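You operate a simulated robot arm through the tools that you are given. There is no shell and no other tool. Be economical: measure what you need, move in short steps, check, and stop when the job is done.

You run a simulated robot arm. Do the job below in one go: nothing can be reset, and whatever is moved stays where it is left.

JOB
Pack the purple and red paper cups in the delivery box; close it.
Fine: latch open, lid up, both cups upright inside, lid down, latch back to HOLD. Set down upright: what you pick out. Where these are worked on the way, their far stop is far enough and under half their travel is too little: yellow latch.

It is judged by the outcome, as a careful person would: the job done as asked, and still so three seconds after it is handed in. It fails if anything else is knocked over, pushed out of place, dropped, spilled or broken. A push-on lid holds only when it is set on centred and level and pressed home; a screw cap is set on level and turned clockwise until tight.

ROBOT AND FRAMES
A 7-joint arm with a vacuum gripper on a trunk, on a base that drives. Base frame: it is fixed to the floor where the robot stands at the start and does not move with it; the origin is under the middle of the robot, x ahead of it, y to its left, z up. Readings come in m, degrees, newtons and seconds.
With the tool pointing down near the work surface it reaches from about 0.1 to 0.6 m from the robot's upright axis, wherever it stands. Its first joint turns from -69.0 to 172.0 degrees. Places, roughly: inside of the delivery box [0.6, 0.1, 0.8]; lid of the delivery box [0.6, 0.1, 1]; yellow latch [0.5, 0, 0.9]. Payload 1.06 kg.
Tool frame: the origin (TCP) lies in the middle of the cups' lips, and z points out of the cups. The gripper has 1 cup of 0.024 m across, covering 0.024 by 0.024 m (tool x, y); the bellows give 0.008 m. With the vacuum on, a cup seals on a smooth face that it is pressed against (1 to 4 N); it does not hold porous or soft things. The pull reaches 23 N.
Orientation is that of the tool frame in the base frame, as [roll, pitch, yaw] about the fixed x, y, z axes, in that order (R = Rz(yaw) Ry(pitch) Rx(roll)). With the cups facing straight down, the tool's x points along the base's -x, its y along +y and its z along -z.

CONTROLS
- The arm moves only by the tool nudge_tool. Its argument "series" is a list of rows, each an object (a shift or turn left out is 0, a gripper value left out holds the last) with "suction": the vacuum: 1 switches it on, 0 off; "linear": the shift along the tool's x, y, z in cm, a list of three; "angular": the turn, a rotation vector about the tool's x, y, z in degrees, a list of three. In form: [{"suction": suction, "linear": [dx, dy, dz], "angular": [wx, wy, wz]}, ...]. A call has 1 to 10 rows; each row is the pose to reach, as a shift and turn from the pose commanded when the call began, along the tool's axes at that moment. Rows are played at 5 a second. More than 0.05 m and 8.6 degrees between two rows, or a gripper value outside its range, and nothing of the call is played. Where a pose cannot be reached the arm comes as near as it can. A force on the tool above 60 N (or 10 N above the force at the start of the call, whichever is more), or a blocked arm, ends the call early, and 0.2 s more pass. The pull builds up within a second once a cup has sealed. Time passes only in rows, and 0.2 s behind the last, so rows that repeat a pose give it time. It gives the time, the measured TCP pose, the force on the tool (base axes) and the pull of the vacuum at its end, in the units of the frame above (readings bear some noise), with the torque about the TCP (base axes, N m) and any sound that the robot's microphone picked up, and new pictures: "show" is both (left out), scene, wrist or none.
- Cameras (640 x 400 px; columns grow to the right, rows downward): "scene" is now at [0.1816, 0.0347, 1.1752]; the picture's right is [0.36, -0.93, 0.00], its down [-0.40, -0.15, -0.90] and it looks along [0.84, 0.32, -0.43] (base axes); focal length 221 px, centre (320, 200). "wrist" rides on the gripper at [0.078, 0.019, -0.096] in the tool frame; the picture's right is [-0.24, 0.97, 0.00], its down [-0.71, -0.17, -0.69] and it looks along [-0.67, -0.16, 0.73] (tool axes); focal length 243 px, centre (320, 200). There is no depth. A picture from a camera that has moved, and an enlarged one, comes with that camera's place and axes in the base frame and with its lens.
- lift_body(by): slides the trunk up (or, below 0, down) by that many m; the arm and the scene camera ride with it, the base frame stays. It gives what a move gives, with no picture.
- steer(legs): drives the robot by 1 to 6 legs, each [ahead, left, turn to the left] in m, m and degrees, along the robot's own axes; the way and the turn of a leg run together, so that a leg with both is an arc; at most 1.5 m and 180 degrees a leg. The arm and the cameras ride along, it lands a little off, and it stops where it bumps. It gives what a move gives, and a new picture of the scene camera.
- aim_head(pan, tilt): turns the head with the scene camera to pan (to the left, within 80 degrees either way) and tilt (down, from -29 to 69), counted from straight ahead of the robot. It gives what a move gives, and a new picture of the scene camera.
- inspect(camera, box): a new picture of the part [left, top, right, bottom] of that camera's present view, enlarged. It takes no simulated time.
- finish_job(): hands the job in; it is judged then, once.

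Go step by step. Nothing tells you exact positions but the pictures and the camera data: compare them with the known pose of the tool, close in by small moves and look again before you grip or let go. The budget is 120 turns and 260 pictures, counting those below and the enlarged ones. Unless the task says otherwise, let go and move clear before handing in, and close with one line.

The tools are called after "Call:" as name(argument=value, ...) on one line, values as JSON. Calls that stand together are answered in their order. nudge_tool: Moves the arm, as the interface text tells. Its arguments: {"type":"object","properties":{"series":{"type":"array","items":{"type":"object","properties":{"suction":{"type":"number"},"linear":{"type":"array","items":{"type":"number"}},"angular":{"type":"array","items":{"type":"number"}}}}},"show":{"type":"string","enum":["both","scene","wrist","none"]}},"required":["series"]} The other tools are called the same way: lift_body (by) slides the trunk up or down; steer (legs) drives the base; aim_head (pan, tilt) turns the head that bears the scene camera; inspect (camera, box) takes an enlarged picture of a part of a camera's view; finish_job () hands the job in.

At the start:

```text
time: 0.0
eef_pos: [0.2481, 0.1213, 0.9999]
orientation: [179.9, -0.1, -180.0]
wrist_force: [-0.7, -0.3, -0.1]
ft_torque: [0.01, -0.01, -0.02]
pull: 0.1
trunk travel left (down, up): [-0.325, 0.167]
robot x, y, heading: [0.0016, -0.002, 0.3]
head pan, tilt: [20.8, 25.4]
```

scene: 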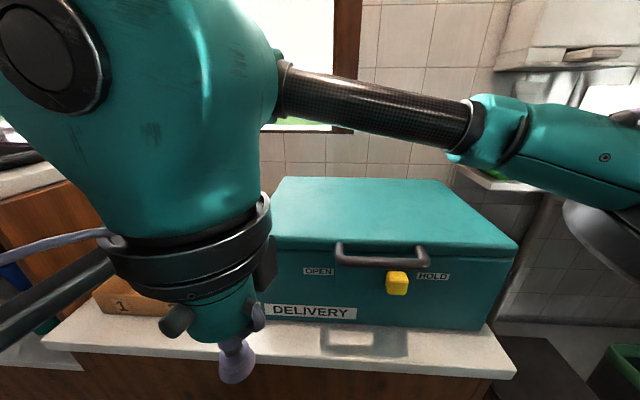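
wrist: 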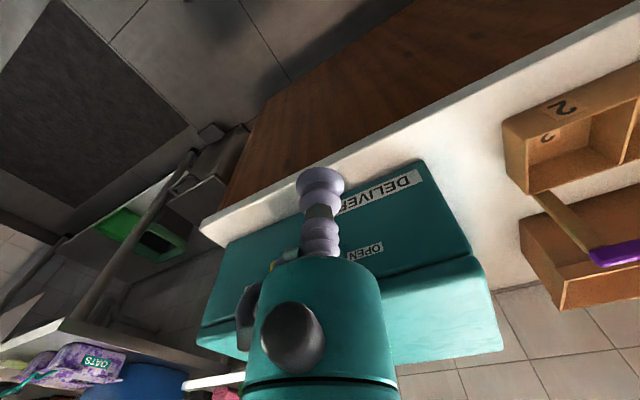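

I see the delivery box ahead with the yellow latch on its front, between OPEN (left) and HOLD (right), nearer HOLD. The cups are not in sight yet, so I look around with the head first.

Call:
aim_head(pan=65, tilt=30)

Call:
aim_head(pan=-35, tilt=30)

```text
time: 1.1
eef_pos: [0.2476, 0.1206, 0.9995]
orientation: [-180.0, -0.1, -180.0]
wrist_force: [-0.9, -0.7, -0.2]
ft_torque: [-0.04, -0.01, -0.01]
pull: 0.2
trunk travel left (down, up): [-0.325, 0.167]
robot x, y, heading: [-0.0013, -0.0027, -0.0]
head pan, tilt: [65.0, 30.0]
camera scene: at [0.1339, 0.0839, 1.1679], right [0.91, -0.42, 0.0], down [-0.21, -0.45, -0.87], along [0.37, 0.78, -0.5], focal length 221 px, centre (320, 200)
```

scene: 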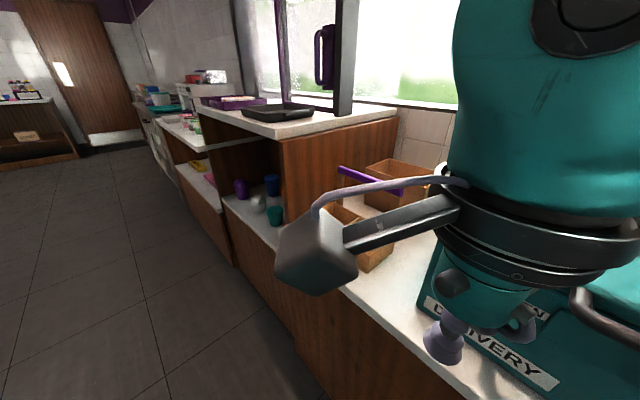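

```text
time: 2.9
eef_pos: [0.2474, 0.1213, 0.9998]
orientation: [180.0, 0.0, 179.9]
wrist_force: [-0.1, 1.1, 0.6]
ft_torque: [-0.02, -0.03, -0.01]
pull: 0.1
trunk travel left (down, up): [-0.325, 0.167]
robot x, y, heading: [-0.0003, -0.0022, -0.2]
head pan, tilt: [-35.0, 30.0]
camera scene: at [0.1697, -0.0498, 1.1679], right [-0.57, -0.82, 0.0], down [-0.41, 0.29, -0.87], along [0.71, -0.5, -0.5], focal length 221 px, centre (320, 200)
```

scene: 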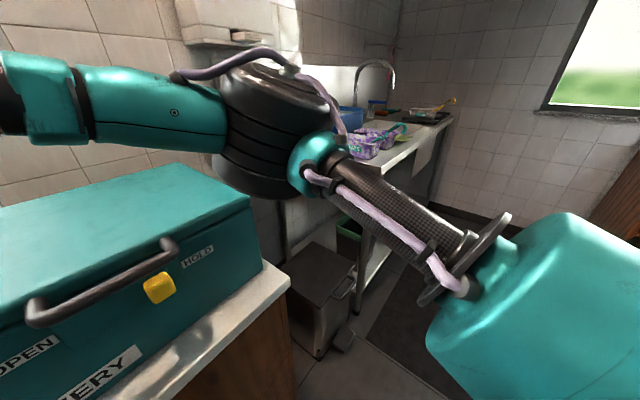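

The cups are likely either in the wooden bins to the left or on the lower shelf with other items. I look there closer.

Call:
aim_head(pan=50, tilt=35)

Call:
inspect(camera="scene", box=[120, 60, 400, 240])

Call:
inspect(camera="wrist", box=[440, 60, 640, 310])

```text
time: 4.5
eef_pos: [0.2482, 0.1214, 1.0012]
orientation: [179.9, 0.0, -180.0]
wrist_force: [-0.3, -0.6, -0.4]
ft_torque: [0.0, 0.02, 0.01]
pull: 0.1
trunk travel left (down, up): [-0.325, 0.167]
robot x, y, heading: [0.0014, -0.0002, -0.2]
head pan, tilt: [50.0, 35.0]
camera scene: at [0.1522, 0.0694, 1.1601], right [0.77, -0.64, 0.0], down [-0.37, -0.44, -0.82], along [0.53, 0.63, -0.57], focal length 221 px, centre (320, 200)
```

scene: 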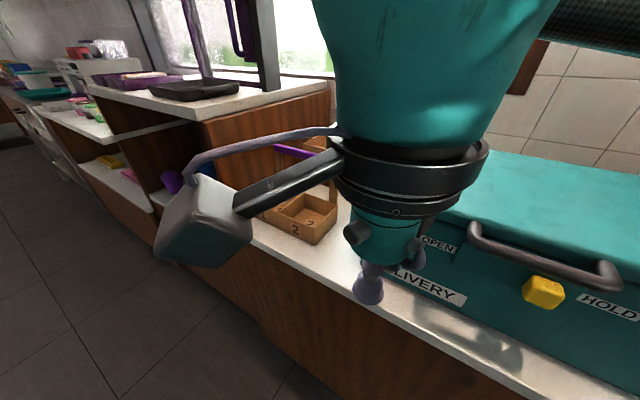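

```text
2.22 times, centred on (260, 150) of scene
camera zoom: at [0.1522, 0.0694, 1.1601], right [0.77, -0.64, 0.0], down [-0.37, -0.44, -0.82], along [0.53, 0.63, -0.57], focal length 490 px, centre (453, 311)
```

zoom: 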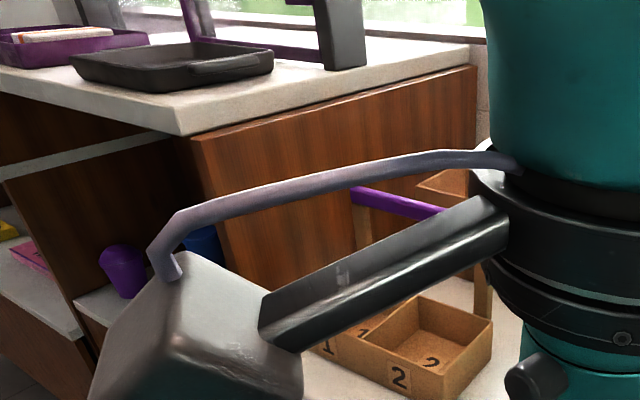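

```text
1.60 times, centred on (540, 185) of wrist
camera zoom: at [0.1692, 0.1392, 1.0957], right [0.24, 0.97, 0.0], down [0.71, -0.17, 0.68], along [0.67, -0.16, -0.73], focal length 388 px, centre (-32, 224)
```

zoom: 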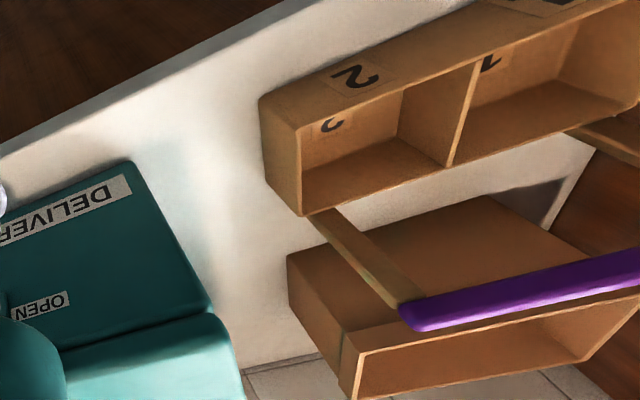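

Cups stand in an alcove to the left (purple, blue, green seen so far). The box front is yawed about 17°, with the latch knob near (0.465, 0.014, 0.91). I take closer pictures of the box front.

Call:
aim_head(pan=5, tilt=40)

Call:
inspect(camera="scene", box=[180, 130, 500, 330])

```text
time: 5.6
eef_pos: [0.2484, 0.1216, 1.0002]
orientation: [180.0, 0.0, -179.9]
wrist_force: [-0.9, 1.1, 0.0]
ft_torque: [-0.01, -0.03, 0.0]
pull: 0.0
trunk travel left (down, up): [-0.325, 0.167]
robot x, y, heading: [0.0038, -0.0054, 0.3]
head pan, tilt: [5.0, 40.0]
camera scene: at [0.1803, 0.0095, 1.1525], right [0.09, -1.0, 0.0], down [-0.64, -0.06, -0.77], along [0.76, 0.07, -0.64], focal length 221 px, centre (320, 200)
```

scene: 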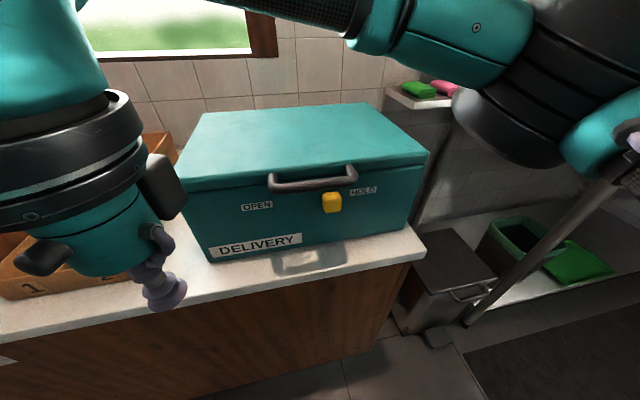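

```text
2.00 times, centred on (340, 230) of scene
camera zoom: at [0.1803, 0.0095, 1.1525], right [0.09, -1.0, 0.0], down [-0.64, -0.06, -0.77], along [0.76, 0.07, -0.64], focal length 441 px, centre (280, 140)
```

zoom: 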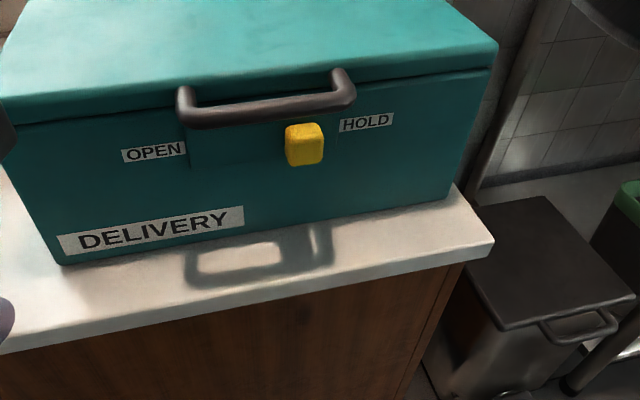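

The box is clear now: knob at about (0.462, 0.014, 0.912), slot running left along the face towards OPEN, lid handle just above. I'll turn the tool to the face's yaw and bring it right of the knob, standing off, then tilt it forwards.

Call:
nudge_tool(series=[{"linear": [-1.5, -4, -0.5], "angular": [0, 0, -4]}, {"linear": [-3, -8, -1], "angular": [0, 0, -8]}, {"linear": [-4.5, -12, -1.5], "angular": [0, 0, -12.5]}, {"linear": [-6, -16, -2], "angular": [0, 0, -17]}, {"linear": [-6, -16, -2], "angular": [0, 0, -17]}], show="scene")

```text
time: 6.8
eef_pos: [0.3091, -0.0388, 1.021]
orientation: [179.9, 0.0, -162.9]
wrist_force: [-0.4, -0.9, -0.8]
ft_torque: [0.01, 0.01, -0.01]
pull: 0.2
trunk travel left (down, up): [-0.325, 0.167]
robot x, y, heading: [-0.0026, -0.0004, 0.1]
head pan, tilt: [5.0, 40.0]
camera scene: at [0.1803, 0.0095, 1.1525], right [0.09, -1.0, 0.0], down [-0.64, -0.06, -0.77], along [0.76, 0.07, -0.64], focal length 221 px, centre (320, 200)
```

scene: 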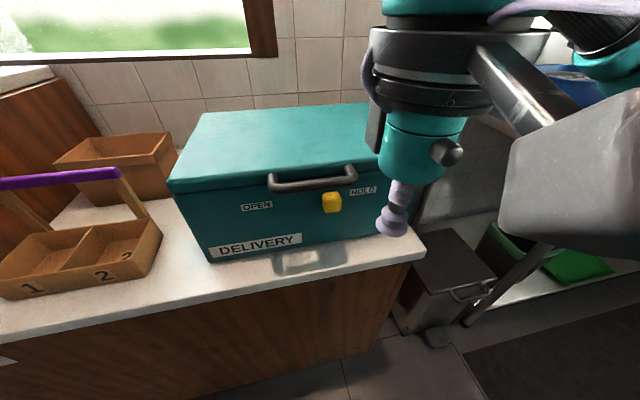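

Now I tilt the tool forward to 72° and lower it in front of the HOLD side.

Call:
nudge_tool(series=[{"linear": [-0.4, -0.3, 0.5], "angular": [0, -8, 0]}, {"linear": [-0.8, -0.6, 1], "angular": [0, -16, 0]}, {"linear": [-1.2, -1, 1.5], "angular": [0, -24, 0]}, {"linear": [-1.6, -1.3, 2.5], "angular": [0, -32, 0]}, {"linear": [-2, -1.7, 3.5], "angular": [0, -40, 0]}, {"linear": [-2.4, -2, 4.5], "angular": [0, -48, 0]}, {"linear": [-2.8, -2.3, 6], "angular": [0, -56, 0]}, {"linear": [-3.2, -2.7, 7.5], "angular": [0, -64, 0]}, {"linear": [-3.6, -3, 9], "angular": [0, -72, 0]}, {"linear": [-3.6, -3, 9], "angular": [0, -72, 0]}])

```text
time: 9.0
eef_pos: [0.3969, -0.0166, 0.9249]
orientation: [-179.4, 72.0, -163.1]
wrist_force: [0.2, -1.4, 0.6]
ft_torque: [0.01, -0.01, 0.01]
pull: 0.2
out of reach, approached as far as the arm can: row 6, 7, 8, 9, 10
trunk travel left (down, up): [-0.325, 0.167]
robot x, y, heading: [0.0001, -0.0022, -0.1]
head pan, tilt: [5.0, 40.0]
camera scene: at [0.181, 0.0086, 1.1524], right [0.09, -1.0, 0.0], down [-0.64, -0.06, -0.77], along [0.76, 0.07, -0.64], focal length 221 px, centre (320, 200)
camera wrist: at [0.2809, -0.0322, 0.8794], right [-0.2, 0.95, 0.22], down [-0.37, -0.28, 0.89], along [0.91, 0.1, 0.41], focal length 243 px, centre (320, 200)
```

scene: 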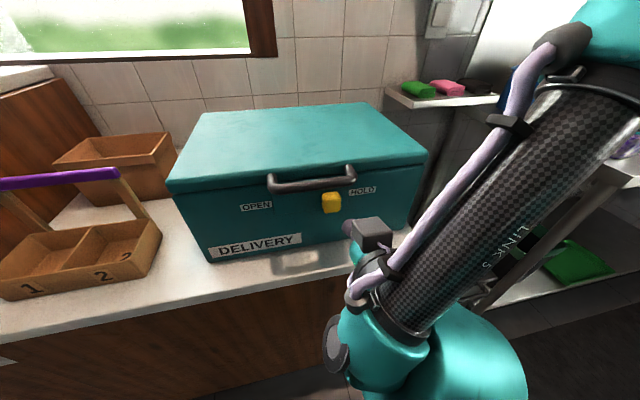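
wrist: 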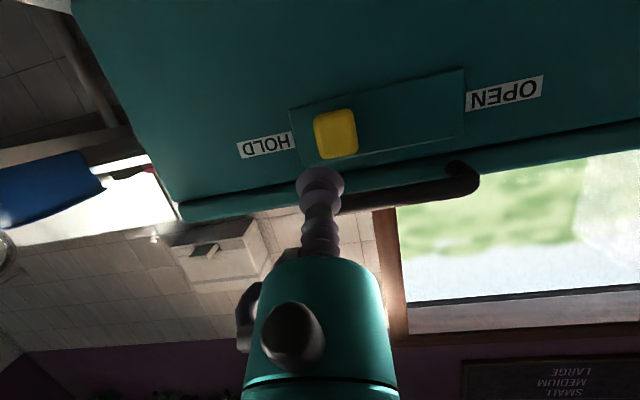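

The tilt is reached, tip at (0.397, -0.017, 0.925). I shift to the HOLD side of the knob and then advance close to the face.

Call:
nudge_tool(series=[{"linear": [0, -2.8, 0]}, {"linear": [0, -2.8, 2.5]}, {"linear": [0, -2.8, 5]}, {"linear": [0, -2.8, 7]}, {"linear": [0, -2.8, 7]}])

```text
time: 10.2
eef_pos: [0.4697, -0.0208, 0.9023]
orientation: [179.7, 72.1, -163.2]
wrist_force: [-0.2, -0.2, 0.6]
ft_torque: [0.02, 0.0, 0.0]
pull: 0.0
out of reach, approached as far as the arm can: row 1
trunk travel left (down, up): [-0.325, 0.167]
robot x, y, heading: [0.002, 0.0024, -0.1]
head pan, tilt: [5.0, 40.0]
camera scene: at [0.1802, 0.0094, 1.1525], right [0.09, -1.0, 0.0], down [-0.64, -0.06, -0.77], along [0.76, 0.07, -0.64], focal length 221 px, centre (320, 200)
camera wrist: at [0.353, -0.0384, 0.8569], right [-0.21, 0.95, 0.23], down [-0.36, -0.29, 0.88], along [0.91, 0.11, 0.41], focal length 243 px, centre (320, 200)
```

scene: 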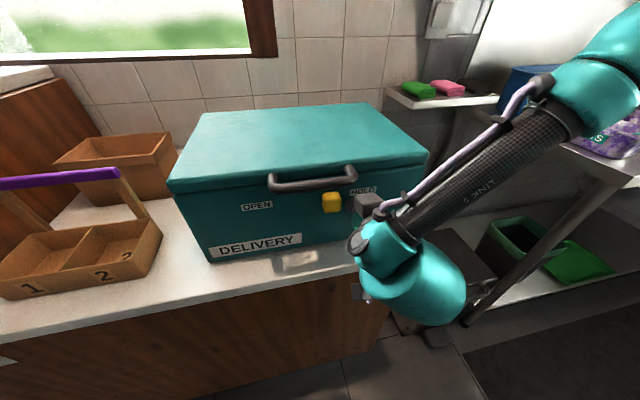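
wrist: 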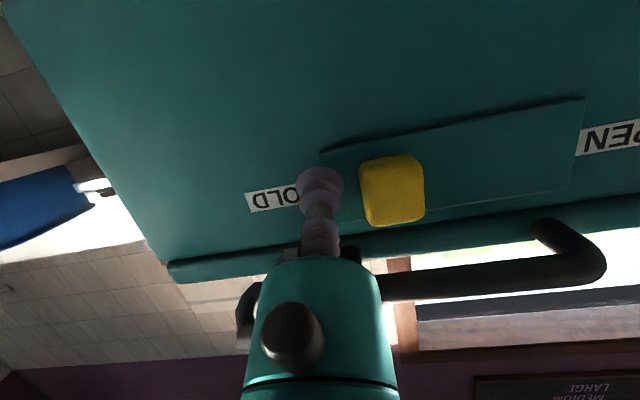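

The cup sits beside the knob on its HOLD side. I sweep left along the face in small steps.

Call:
nudge_tool(series=[{"linear": [0, 1, 0]}, {"linear": [0, 2, 0]}, {"linear": [0, 3, 0]}, {"linear": [0, 4, 0]}, {"linear": [0, 5, 0]}, {"linear": [0, 6, 0]}, {"linear": [0, 7, 0]}, {"linear": [0, 7, 0]}])

```text
time: 12.0
eef_pos: [0.4481, 0.0451, 0.9017]
orientation: [179.8, 71.9, -163.3]
wrist_force: [-0.1, -1.0, 0.2]
ft_torque: [-0.02, -0.01, -0.02]
pull: 0.2
trunk travel left (down, up): [-0.325, 0.167]
robot x, y, heading: [0.0004, 0.001, 0.0]
head pan, tilt: [5.0, 40.0]
camera scene: at [0.1803, 0.0092, 1.1525], right [0.09, -1.0, 0.0], down [-0.64, -0.06, -0.77], along [0.76, 0.07, -0.64], focal length 221 px, centre (320, 200)
camera wrist: at [0.3317, 0.0282, 0.8564], right [-0.21, 0.95, 0.23], down [-0.36, -0.29, 0.88], along [0.91, 0.11, 0.41], focal length 243 px, centre (320, 200)
```

scene: 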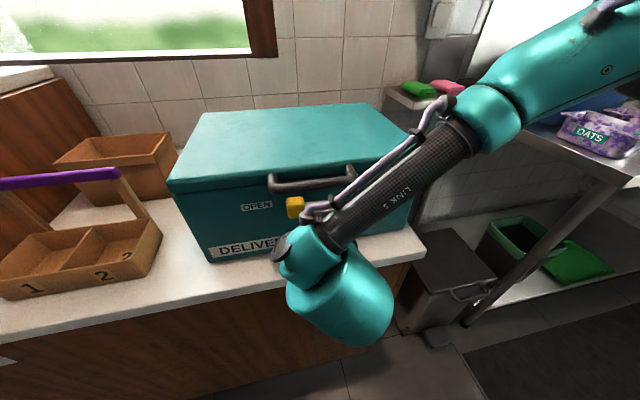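
wrist: 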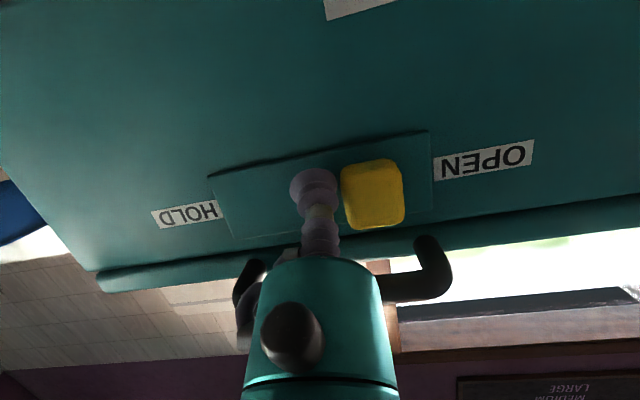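

The knob slides left readily with about 1 cm to go. I push on to its far stop.

Call:
nudge_tool(series=[{"linear": [0, 0.5, 0]}, {"linear": [0, 1, 0]}, {"linear": [0, 1.5, 0]}, {"linear": [0, 2, 0]}, {"linear": [0, 2.4, 0]}, {"linear": [0, 2.4, 0]}], show="wrist")

```text
time: 12.9
eef_pos: [0.4489, 0.0465, 0.9014]
orientation: [-178.4, 72.1, -163.7]
wrist_force: [6.0, -27.2, 1.0]
ft_torque: [0.24, -0.03, 0.86]
pull: 0.0
trunk travel left (down, up): [-0.325, 0.167]
robot x, y, heading: [0.0013, -0.0028, -0.3]
head pan, tilt: [5.0, 40.0]
stopped in row 4: the force on the tool passed its limit at 63 N (the readings are from after the stop); the commanded pose is now the measured one
camera wrist: at [0.3322, 0.0341, 0.8554], right [-0.18, 0.96, 0.22], down [-0.38, -0.27, 0.89], along [0.91, 0.08, 0.41], focal length 243 px, centre (320, 200)
```

wrist: 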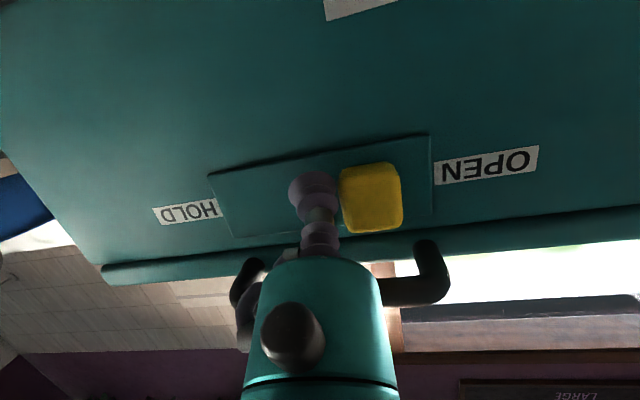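

The latch is at its far stop at OPEN. The tip is already under the middle of the lid handle, so I ease off the knob and lift slowly to take the handle up on the stem.

Call:
nudge_tool(series=[{"linear": [0, -1.2, 0]}, {"linear": [-0.95, -1.2, -0.31]}, {"linear": [-1.9, -1.2, -0.6]}, {"linear": [-2.85, -1.2, -0.9]}, {"linear": [-3.8, -1.2, -1.2]}, {"linear": [-4.8, -1.2, -1.45]}, {"linear": [-5.8, -1.2, -1.6]}, {"linear": [-5.8, -1.2, -1.6]}])

```text
time: 14.7
eef_pos: [0.4522, 0.0431, 0.9602]
orientation: [-178.8, 72.1, -163.1]
wrist_force: [0.9, 1.3, -2.5]
ft_torque: [0.02, -0.01, 0.03]
pull: 0.0
trunk travel left (down, up): [-0.325, 0.167]
robot x, y, heading: [0.0048, 0.0008, -0.1]
head pan, tilt: [5.0, 40.0]
camera scene: at [0.1807, 0.0083, 1.1525], right [0.08, -1.0, 0.0], down [-0.64, -0.05, -0.77], along [0.76, 0.07, -0.64], focal length 221 px, centre (320, 200)
camera wrist: at [0.3355, 0.0292, 0.9158], right [-0.19, 0.96, 0.22], down [-0.37, -0.28, 0.89], along [0.91, 0.09, 0.41], focal length 243 px, centre (320, 200)
```

scene: 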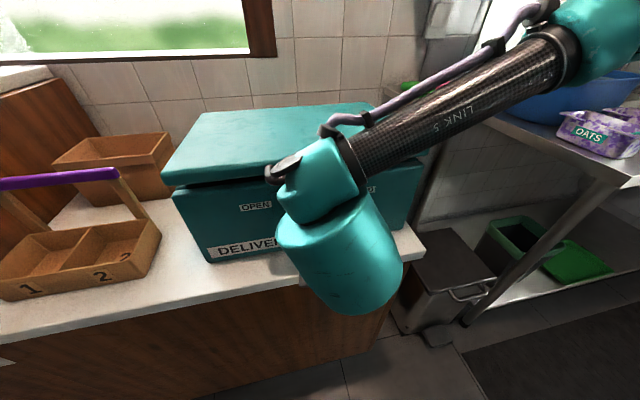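
wrist: 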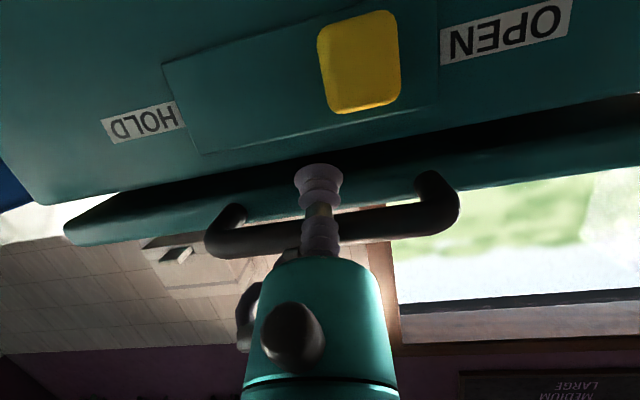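

The lid rides up on the stem with little force. I continue along the arc while levelling the tool.

Call:
nudge_tool(series=[{"linear": [-2.0, 0, -0.33], "angular": [0, -2, 0]}, {"linear": [-4, 0, -0.67], "angular": [0, -4, 0]}, {"linear": [-6, 0, -0.91], "angular": [0, -7, 0]}, {"linear": [-8.1, 0, -0.96], "angular": [0, -10, 0]}, {"linear": [-10.2, 0, -0.91], "angular": [0, -13, 0]}, {"linear": [-12.4, 0, -0.77], "angular": [0, -16, 0]}, {"linear": [-12.4, 0, -0.77], "angular": [0, -16, 0]}])

```text
time: 16.3
eef_pos: [0.4824, 0.0551, 1.0821]
orientation: [-168.1, 88.1, -152.4]
wrist_force: [9.9, 7.4, -6.4]
ft_torque: [-0.02, -0.02, -0.06]
pull: 0.1
trunk travel left (down, up): [-0.325, 0.167]
robot x, y, heading: [0.0021, 0.0007, -0.0]
head pan, tilt: [5.0, 40.0]
camera scene: at [0.1821, 0.0092, 1.1522], right [0.09, -1.0, 0.0], down [-0.64, -0.06, -0.77], along [0.76, 0.06, -0.64], focal length 221 px, centre (320, 200)
camera wrist: at [0.3826, 0.0445, 1.0059], right [-0.26, 0.94, 0.23], down [-0.59, -0.34, 0.73], along [0.76, 0.05, 0.64], focal length 243 px, centre (320, 200)
```

scene: 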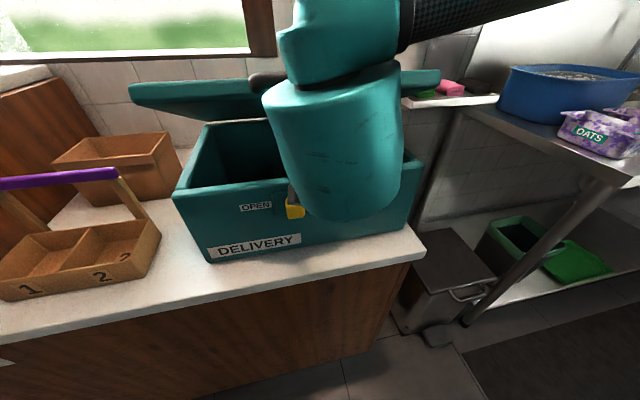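
wrist: 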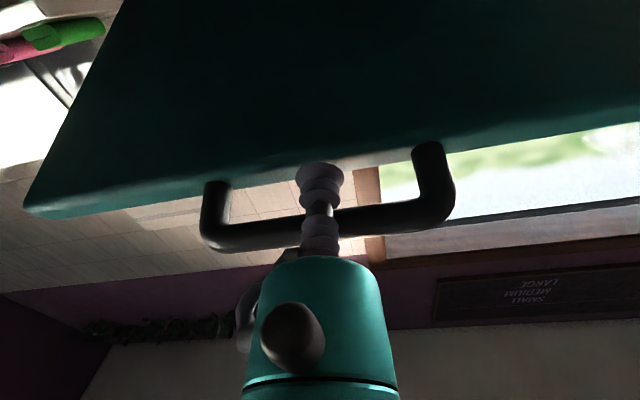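

The lid is about 23° up. I go on up and forward so that the tip moves under the rim and keeps swinging it back.

Call:
nudge_tool(series=[{"linear": [-0.8, 0, 2]}, {"linear": [-2.5, 0, 3.5]}, {"linear": [-4.3, 0, 5]}, {"linear": [-6, 0, 6.7]}, {"linear": [-7.7, 0, 8.5]}, {"linear": [-9.3, 0, 10.4]}, {"linear": [-11, 0, 12.5]}, {"linear": [-11, 0, 12.5]}])

```text
time: 18.1
eef_pos: [0.6021, 0.0873, 1.191]
orientation: [-165.3, 88.3, -149.4]
wrist_force: [-15.4, -1.1, 19.9]
ft_torque: [0.12, 0.25, -0.1]
pull: 0.1
trunk travel left (down, up): [-0.325, 0.167]
robot x, y, heading: [-0.0001, -0.0049, -0.0]
head pan, tilt: [5.0, 40.0]
camera scene: at [0.177, 0.008, 1.1531], right [0.09, -1.0, 0.0], down [-0.64, -0.05, -0.77], along [0.77, 0.07, -0.64], focal length 221 px, centre (320, 200)
camera wrist: at [0.5016, 0.0787, 1.1151], right [-0.26, 0.94, 0.23], down [-0.59, -0.34, 0.73], along [0.76, 0.05, 0.65], focal length 243 px, centre (320, 200)
```

scene: 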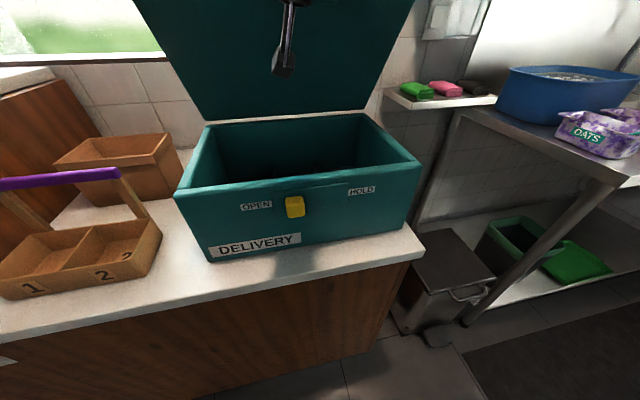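
wrist: 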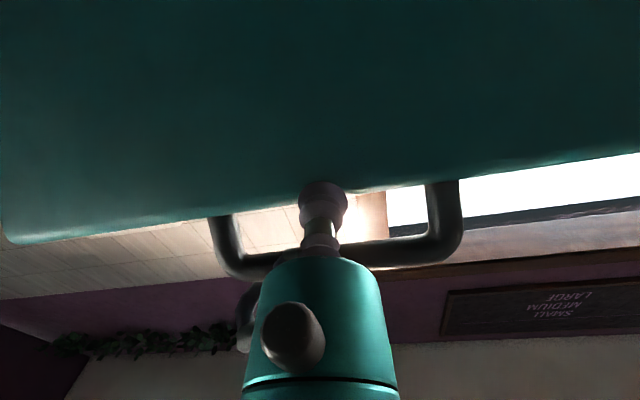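

The lid is about 52° up, but the lip is bearing on the rim's front face inside the handle loop. I tilt the tool down about the bar so that the tip slips under the rim to the lid's inner face.

Call:
nudge_tool(series=[{"linear": [-0.5, 0, -0.6]}, {"linear": [0, 0, -0.6], "angular": [0, 8, 0]}, {"linear": [0.6, 0, -0.6], "angular": [0, 16, 0]}, {"linear": [1.2, 0, -0.6], "angular": [0, 24, 0]}, {"linear": [1.8, 0, -0.6], "angular": [0, 32, 0]}, {"linear": [2.3, 0, -0.7], "angular": [0, 40, 0]}, {"linear": [2.3, 0, -0.7], "angular": [0, 40, 0]}])

```text
time: 19.6
eef_pos: [0.5893, 0.085, 1.1796]
orientation: [179.8, 49.9, -164.0]
wrist_force: [-20.2, -8.8, 30.2]
ft_torque: [-0.01, 0.02, 0.06]
pull: 0.0
trunk travel left (down, up): [-0.325, 0.167]
robot x, y, heading: [0.0045, -0.0021, -0.0]
head pan, tilt: [5.0, 40.0]
stopped in row 7: the force on the tool passed its limit at 61 N (the readings are from after the stop); the commanded pose is now the measured one
camera scene: at [0.1752, 0.0063, 1.1532], right [0.08, -1.0, 0.0], down [-0.64, -0.05, -0.77], along [0.77, 0.07, -0.64], focal length 221 px, centre (320, 200)
camera wrist: at [0.4643, 0.0675, 1.1798], right [-0.12, 0.98, 0.18], down [-0.02, -0.18, 0.98], along [0.99, 0.12, 0.04], focal length 243 px, centre (320, 200)
```

scene: 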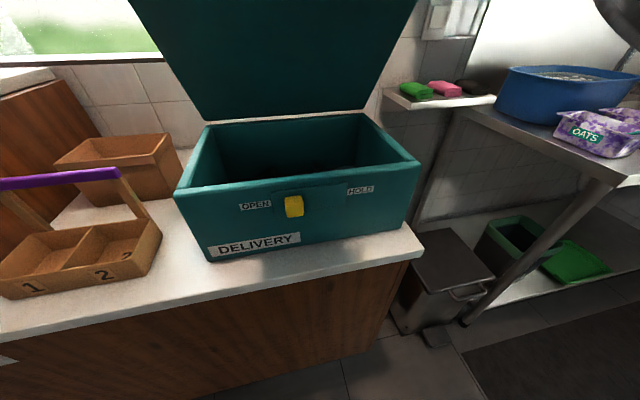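
wrist: 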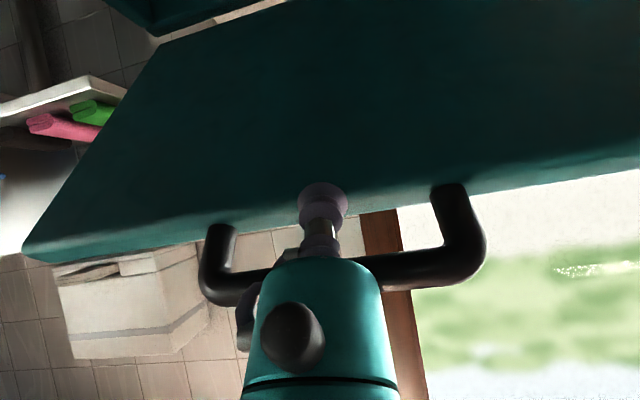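

The lip still straddles the rim. I back off axially, tilt further (past the lid's own angle) about the bar, then slide in beneath the rim.

Call:
nudge_tool(series=[{"linear": [0, 0, -1.3]}, {"linear": [0.42, 0, -1.4], "angular": [0, 8, 0]}, {"linear": [0.83, 0, -1.5], "angular": [0, 16, 0]}, {"linear": [1.22, 0, -1.6], "angular": [0, 24, 0]}, {"linear": [1.5, 0, -1.7], "angular": [0, 30, 0]}, {"linear": [2.2, 0, -0.4], "angular": [0, 30, 0]}, {"linear": [2.9, 0, 0.8], "angular": [0, 30, 0]}, {"linear": [2.9, 0, 0.8], "angular": [0, 30, 0]}])

```text
time: 21.2
eef_pos: [0.5581, 0.0724, 1.1598]
orientation: [179.8, 20.2, -163.9]
wrist_force: [-20.4, -8.0, 29.4]
ft_torque: [0.65, -0.91, 0.27]
pull: 0.0
out of reach, approached as far as the arm can: row 4, 5, 6, 7
trunk travel left (down, up): [-0.325, 0.167]
robot x, y, heading: [0.001, -0.0004, -0.1]
head pan, tilt: [5.0, 40.0]
stopped in row 7: the force on the tool passed its limit at 77 N (the readings are from after the stop); the commanded pose is now the measured one
camera scene: at [0.1747, 0.0062, 1.1534], right [0.08, -1.0, 0.0], down [-0.64, -0.05, -0.77], along [0.77, 0.06, -0.64], focal length 221 px, centre (320, 200)
camera wrist: at [0.4497, 0.0606, 1.222], right [-0.06, 0.99, 0.08], down [0.46, -0.05, 0.89], along [0.89, 0.09, -0.45], focal length 243 px, centre (320, 200)
```

scene: 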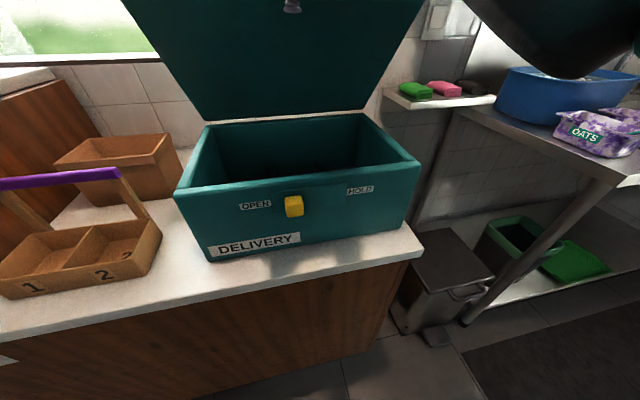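
wrist: 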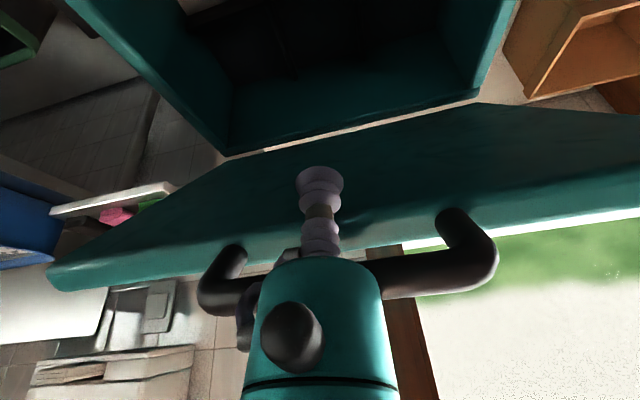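

The tip is now on the inner side of the lid, with the gripper's shoulder touching the bar. I back off slightly and rotate the tool up around the tip so that the tip bears on the lid's inner face.

Call:
nudge_tool(series=[{"linear": [0, 0, -0.9]}, {"linear": [-0.4, 0, -1.0], "angular": [0, -8, 0]}, {"linear": [-0.8, 0, -1.1], "angular": [0, -16, 0]}, {"linear": [-1.2, 0, -1.2], "angular": [0, -24, 0]}, {"linear": [-1.6, 0, -1.3], "angular": [0, -32, 0]}, {"linear": [-1.6, 0, -1.3], "angular": [0, -32, 0]}])

```text
time: 22.6
eef_pos: [0.5742, 0.0763, 1.1703]
orientation: [180.0, 51.8, -164.0]
wrist_force: [-0.8, -0.2, -1.4]
ft_torque: [-0.01, -0.02, 0.01]
pull: 0.1
trunk travel left (down, up): [-0.325, 0.167]
robot x, y, heading: [-0.0016, -0.005, 0.4]
head pan, tilt: [5.0, 40.0]
camera scene: at [0.1798, 0.0077, 1.1525], right [0.08, -1.0, 0.0], down [-0.64, -0.05, -0.77], along [0.76, 0.06, -0.64], focal length 221 px, centre (320, 200)
camera wrist: at [0.4503, 0.0605, 1.1678], right [-0.13, 0.97, 0.19], down [-0.05, -0.19, 0.98], along [0.99, 0.12, 0.07], focal length 243 px, centre (320, 200)
```

scene: 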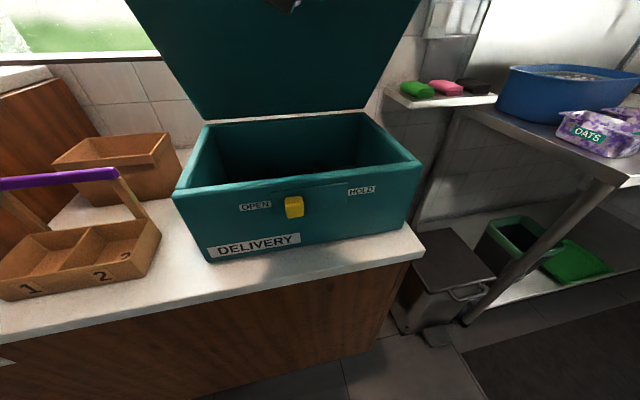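
wrist: 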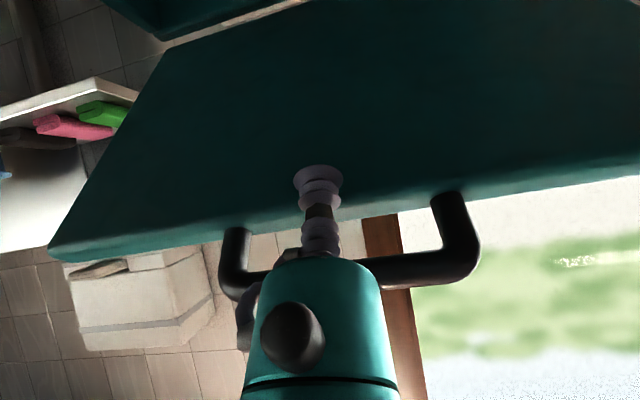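

Force is small and the tip sits just inside the rim. I slide deeper along the inner face, then swing the lid further back.

Call:
nudge_tool(series=[{"linear": [0, 0, 2]}, {"linear": [0, 0, 4]}, {"linear": [-1.7, 0, 4.6], "angular": [0, -4, 0]}, {"linear": [-3.4, 0, 5.1], "angular": [0, -8, 0]}, {"linear": [-5, 0, 5.9], "angular": [0, -12, 0]}, {"linear": [-6.5, 0, 6.6], "angular": [0, -16, 0]}, {"linear": [-7.9, 0, 7.5], "angular": [0, -20, 0]}, {"linear": [-9.2, 0, 8.3], "angular": [0, -24, 0]}, {"linear": [-10.3, 0, 9.3], "angular": [0, -28, 0]}, {"linear": [-11.4, 0, 10.4], "angular": [0, -30, 0]}])

```text
time: 23.2
eef_pos: [0.5939, 0.0858, 1.1668]
orientation: [178.4, 53.7, -164.9]
wrist_force: [-18.7, -9.0, 32.1]
ft_torque: [0.82, -0.15, 0.29]
pull: 0.0
trunk travel left (down, up): [-0.325, 0.167]
robot x, y, heading: [-0.0009, -0.003, -0.3]
head pan, tilt: [5.0, 40.0]
stopped in row 3: the force on the tool passed its limit at 68 N (the readings are from after the stop); the commanded pose is now the measured one
camera scene: at [0.1749, 0.0056, 1.1534], right [0.08, -1.0, 0.0], down [-0.64, -0.05, -0.77], along [0.77, 0.06, -0.64], focal length 221 px, centre (320, 200)
camera wrist: at [0.4696, 0.0674, 1.1606], right [-0.14, 0.97, 0.21], down [-0.07, -0.22, 0.97], along [0.99, 0.12, 0.1], focal length 243 px, centre (320, 200)
```

scene: 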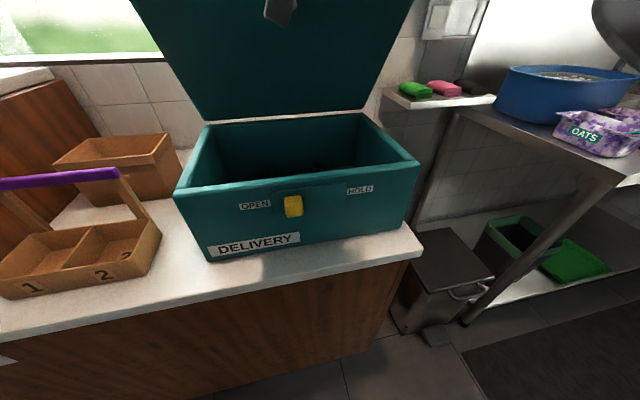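
wrist: 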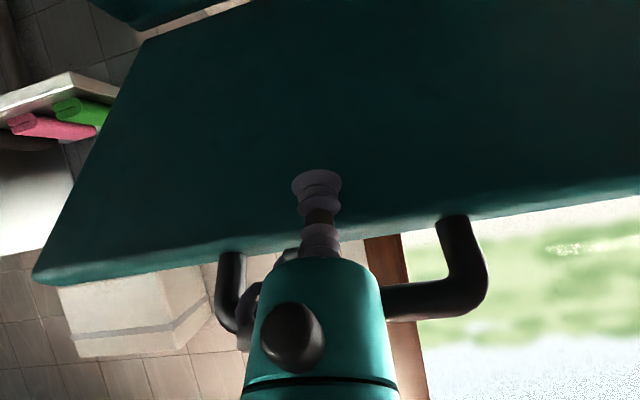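

The gripper's shoulder caught the handle bar. I back off, rotate the tool up to nearly level to clear the bar, then push.

Call:
nudge_tool(series=[{"linear": [0, 0, -1.2]}, {"linear": [0.2, 0, -1.2], "angular": [0, -8, 0]}, {"linear": [0.2, 0, -1.2], "angular": [0, -16, 0]}, {"linear": [0.2, 0, -1.2], "angular": [0, -24, 0]}, {"linear": [0.2, 0, -1.2], "angular": [0, -32, 0]}, {"linear": [0.2, 0, -1.2], "angular": [0, -32, 0]}])

```text
time: 24.6
eef_pos: [0.5894, 0.0827, 1.1633]
orientation: [172.8, 84.9, -170.8]
wrist_force: [0.3, 0.7, 0.3]
ft_torque: [-0.01, -0.04, 0.02]
pull: 0.1
trunk travel left (down, up): [-0.325, 0.167]
robot x, y, heading: [-0.0009, -0.0046, -0.1]
head pan, tilt: [5.0, 40.0]
camera scene: at [0.1792, 0.0074, 1.1525], right [0.08, -1.0, 0.0], down [-0.64, -0.05, -0.77], along [0.76, 0.06, -0.64], focal length 221 px, centre (320, 200)
camera wrist: at [0.4854, 0.0727, 1.0942], right [-0.25, 0.94, 0.25], down [-0.54, -0.35, 0.76], along [0.8, 0.06, 0.6], focal length 243 px, centre (320, 200)
```

scene: 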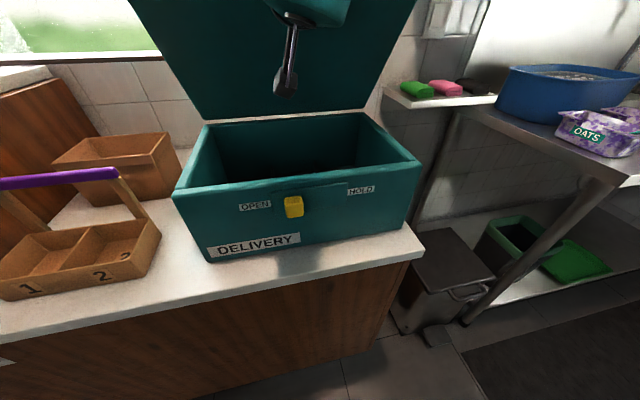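
wrist: 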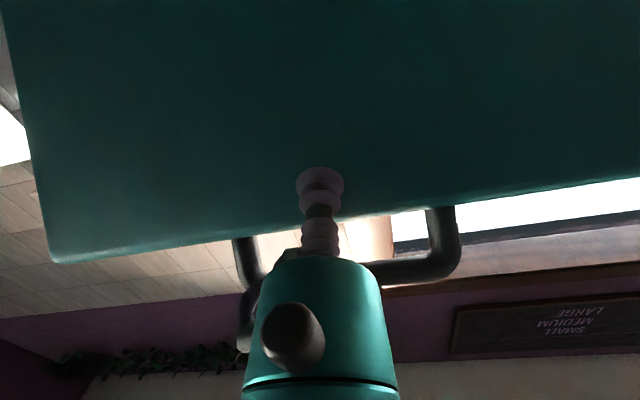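

The lid stays up by itself with no load on the tool. I lower the tip a little and push the inner face horizontally towards the hinge side.

Call:
nudge_tool(series=[{"linear": [2, 0, 0]}, {"linear": [3, 0, 1.5]}, {"linear": [3, 0, 3]}, {"linear": [3, 0, 4.5]}, {"linear": [2.7, 0, 6]}, {"linear": [2.5, 0, 7.5]}, {"linear": [2.3, 0, 9]}, {"linear": [2, 0, 10.5]}, {"linear": [2, 0, 10.5]}])

```text
time: 26.6
eef_pos: [0.6871, 0.1126, 1.1337]
orientation: [173.5, 84.7, -170.2]
wrist_force: [-2.8, -0.6, 0.2]
ft_torque: [0.03, -0.07, 0.03]
pull: 0.0
trunk travel left (down, up): [-0.325, 0.167]
robot x, y, heading: [0.0014, -0.0012, -0.3]
head pan, tilt: [5.0, 40.0]
camera scene: at [0.1789, 0.0073, 1.1526], right [0.08, -1.0, 0.0], down [-0.64, -0.05, -0.77], along [0.76, 0.06, -0.64], focal length 221 px, centre (320, 200)
camera wrist: at [0.5834, 0.102, 1.0656], right [-0.25, 0.94, 0.24], down [-0.54, -0.35, 0.77], along [0.8, 0.06, 0.59], focal length 243 px, centre (320, 200)
```

scene: 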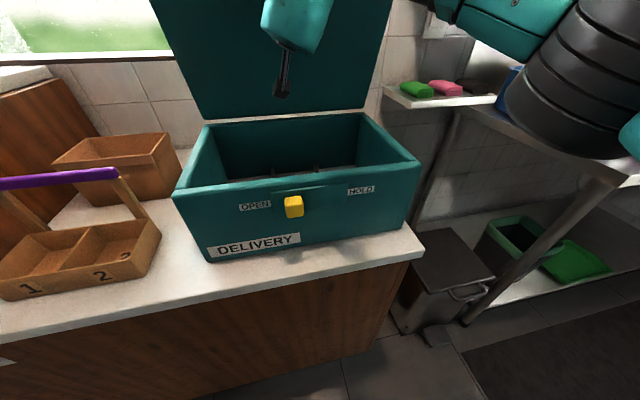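
wrist: 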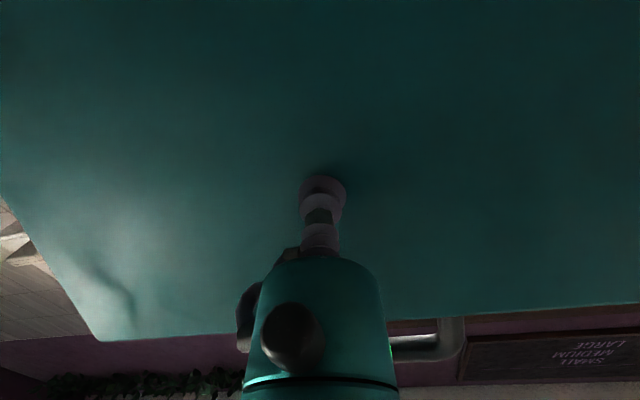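

The lid is now about 68° up. I push on towards its stop.

Call:
nudge_tool(series=[{"linear": [0, 0, 1.5]}, {"linear": [0, 0, 3]}, {"linear": [0, 0, 4.5]}, {"linear": [0, 0, 6]}, {"linear": [0, 0, 7.5]}, {"linear": [0, 0, 9]}, {"linear": [0, 0, 9]}])

```text
time: 28.2
eef_pos: [0.7476, 0.1343, 1.1167]
orientation: [173.6, 84.7, -170.1]
wrist_force: [-1.6, -1.3, 0.4]
ft_torque: [0.07, 0.02, 0.03]
pull: 0.0
out of reach, approached as far as the arm can: row 5, 6, 7
trunk travel left (down, up): [-0.325, 0.167]
robot x, y, heading: [0.001, -0.0016, -0.3]
head pan, tilt: [5.0, 40.0]
camera scene: at [0.179, 0.0073, 1.1526], right [0.08, -1.0, 0.0], down [-0.64, -0.05, -0.77], along [0.76, 0.06, -0.64], focal length 221 px, centre (320, 200)
camera wrist: at [0.6432, 0.123, 1.0479], right [-0.25, 0.94, 0.24], down [-0.54, -0.34, 0.77], along [0.8, 0.06, 0.59], focal length 243 px, centre (320, 200)
```

scene: 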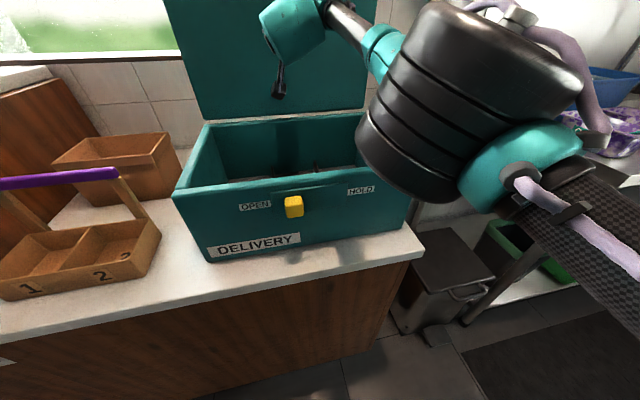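
wrist: 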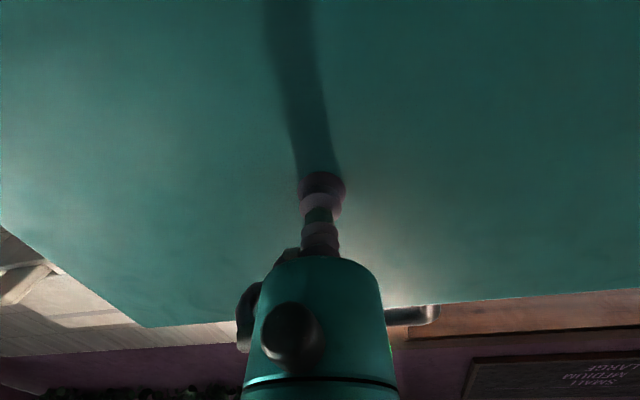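

The lid stands at about 80° and the arm is at its reach there. I withdraw and check that it stays.

Call:
nudge_tool(series=[{"linear": [0, 0, -4]}, {"linear": [0, 0, -8]}, {"linear": [0, 0, -12]}, {"linear": [0, 0, -16]}, {"linear": [0, 0, -20]}, {"linear": [0, 0, -24]}, {"linear": [0, 0, -28]}, {"linear": [0, 0, -32]}], show="scene")

```text
time: 30.0
eef_pos: [0.4402, 0.046, 1.1448]
orientation: [173.2, 84.7, -170.6]
wrist_force: [-0.1, -0.8, -0.4]
ft_torque: [-0.01, 0.0, 0.0]
pull: 0.1
trunk travel left (down, up): [-0.325, 0.167]
robot x, y, heading: [0.0013, -0.0028, -0.3]
head pan, tilt: [5.0, 40.0]
camera scene: at [0.179, 0.0073, 1.1525], right [0.08, -1.0, 0.0], down [-0.64, -0.05, -0.77], along [0.76, 0.06, -0.64], focal length 221 px, centre (320, 200)
```

scene: 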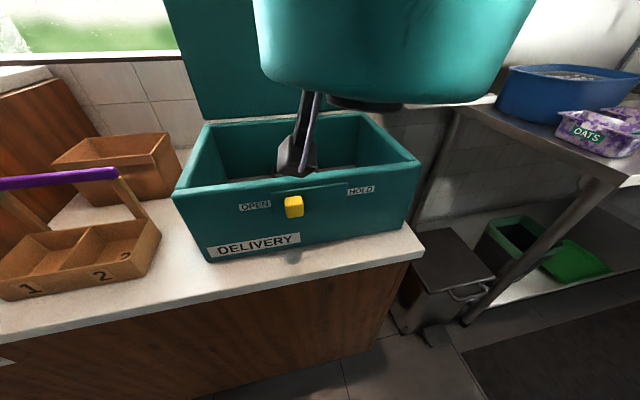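

The lid stays up. I bring the tool back to pointing down near the robot, for driving left to the cups.

Call:
nudge_tool(series=[{"linear": [0, 0, -1.5], "angular": [0, 8, 0]}, {"linear": [0, 0, -3], "angular": [0, 16, 0]}, {"linear": [0, 0, -4.5], "angular": [0, 24, 0]}, {"linear": [0, 0, -6], "angular": [0, 32, 0]}, {"linear": [0, 0, -7.5], "angular": [0, 40, 0]}, {"linear": [0, 0, -9], "angular": [0, 48, 0]}, {"linear": [0, 0, -11], "angular": [0, 56, 0]}, {"linear": [0, 0, -13], "angular": [0, 64, 0]}, {"linear": [0, 0, -15], "angular": [0, 72, 0]}, {"linear": [0, 0, -15], "angular": [0, 80, 0]}], show="none")

Call:
aim_head(pan=70, tilt=30)

Call:
inspect(camera="scene", box=[190, 100, 430, 250])

```text
time: 31.5
eef_pos: [0.3492, 0.0172, 1.149]
orientation: [-179.3, 32.7, -163.7]
wrist_force: [23.4, 0.4, -42.6]
ft_torque: [0.29, -4.53, 0.12]
pull: 0.1
trunk travel left (down, up): [-0.325, 0.167]
robot x, y, heading: [0.0005, -0.0019, -0.6]
head pan, tilt: [5.0, 40.0]
stopped in row 7: the force on the tool passed its limit at 78 N (the readings are from after the stop); the commanded pose is now the measured one
```

```text
time: 32.9
eef_pos: [0.3462, 0.0156, 1.1524]
orientation: [-179.6, 32.7, -163.5]
wrist_force: [0.9, -1.1, -0.7]
ft_torque: [0.0, 0.03, 0.0]
pull: 0.0
trunk travel left (down, up): [-0.325, 0.167]
robot x, y, heading: [-0.0016, -0.0028, -0.2]
head pan, tilt: [70.0, 30.0]
camera scene: at [0.1264, 0.085, 1.1679], right [0.94, -0.35, 0.0], down [-0.18, -0.47, -0.87], along [0.3, 0.81, -0.5], focal length 221 px, centre (320, 200)
```

scene: 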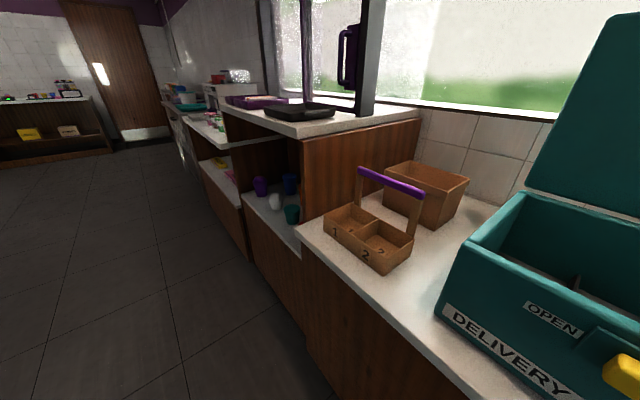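

```text
2.67 times, centred on (310, 175) of scene
camera zoom: at [0.1264, 0.085, 1.1679], right [0.94, -0.35, 0.0], down [-0.18, -0.47, -0.87], along [0.3, 0.81, -0.5], focal length 588 px, centre (347, 267)
```

zoom: 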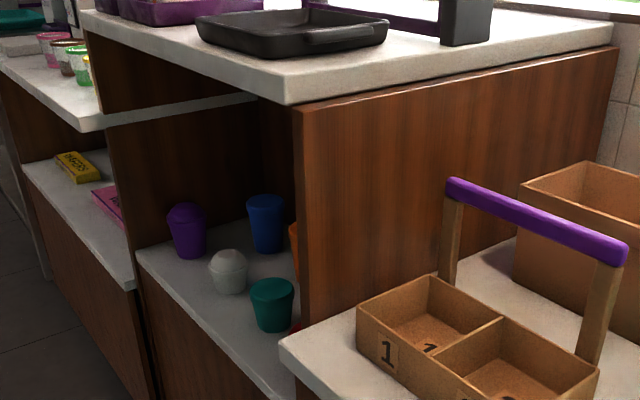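

The cups stand on a shelf in an alcove beyond the counter (purple, white, blue, teal, orange seen, red likely hidden by the panel). My gripper brushed the head on the way back, so I straighten it a bit forward first and then drop it to a travel pose.

Call:
nudge_tool(series=[{"linear": [-1.7, 0, 1.2]}, {"linear": [-3, 0, 2], "angular": [0, 8, 0]}, {"linear": [-3, 0, 2], "angular": [0, 16, 0]}, {"linear": [-3, 0, 2], "angular": [0, 24, 0]}, {"linear": [-3, 0, 2], "angular": [0, 32.7, 0]}], show="none")

Call:
nudge_tool(series=[{"linear": [0, 1.5, 4]}, {"linear": [0, 3, 8]}, {"linear": [1, 4, 12]}, {"linear": [5, 5, 14]}, {"linear": [9, 6, 15]}], show="none")

Call:
steer(legs=[[0, 0, 17]])

```text
refused: row 5 steps farther than a row can; nothing moved
```

```text
time: 34.1
eef_pos: [0.337, 0.0724, 0.9739]
orientation: [-179.7, 32.7, -163.9]
wrist_force: [-0.6, 0.1, -0.4]
ft_torque: [-0.01, -0.01, -0.02]
pull: 0.0
trunk travel left (down, up): [-0.325, 0.167]
robot x, y, heading: [0.0024, -0.0003, -0.3]
head pan, tilt: [70.0, 30.0]
```

```text
time: 35.5
eef_pos: [0.3001, 0.1689, 0.975]
orientation: [-179.6, 32.7, -146.8]
wrist_force: [-0.6, -0.3, 0.5]
ft_torque: [0.0, 0.01, 0.02]
pull: 0.0
trunk travel left (down, up): [-0.325, 0.167]
robot x, y, heading: [-0.0012, -0.0028, 16.8]
head pan, tilt: [70.0, 30.0]
camera scene: at [0.0954, 0.1188, 1.1679], right [1.0, -0.05, 0.0], down [-0.03, -0.5, -0.87], along [0.05, 0.86, -0.5], focal length 221 px, centre (320, 200)
```

scene: 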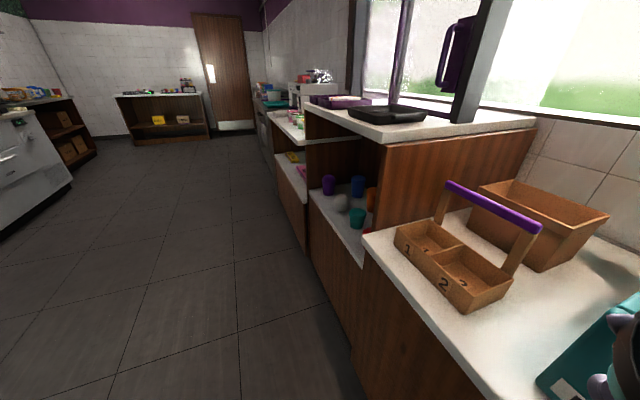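

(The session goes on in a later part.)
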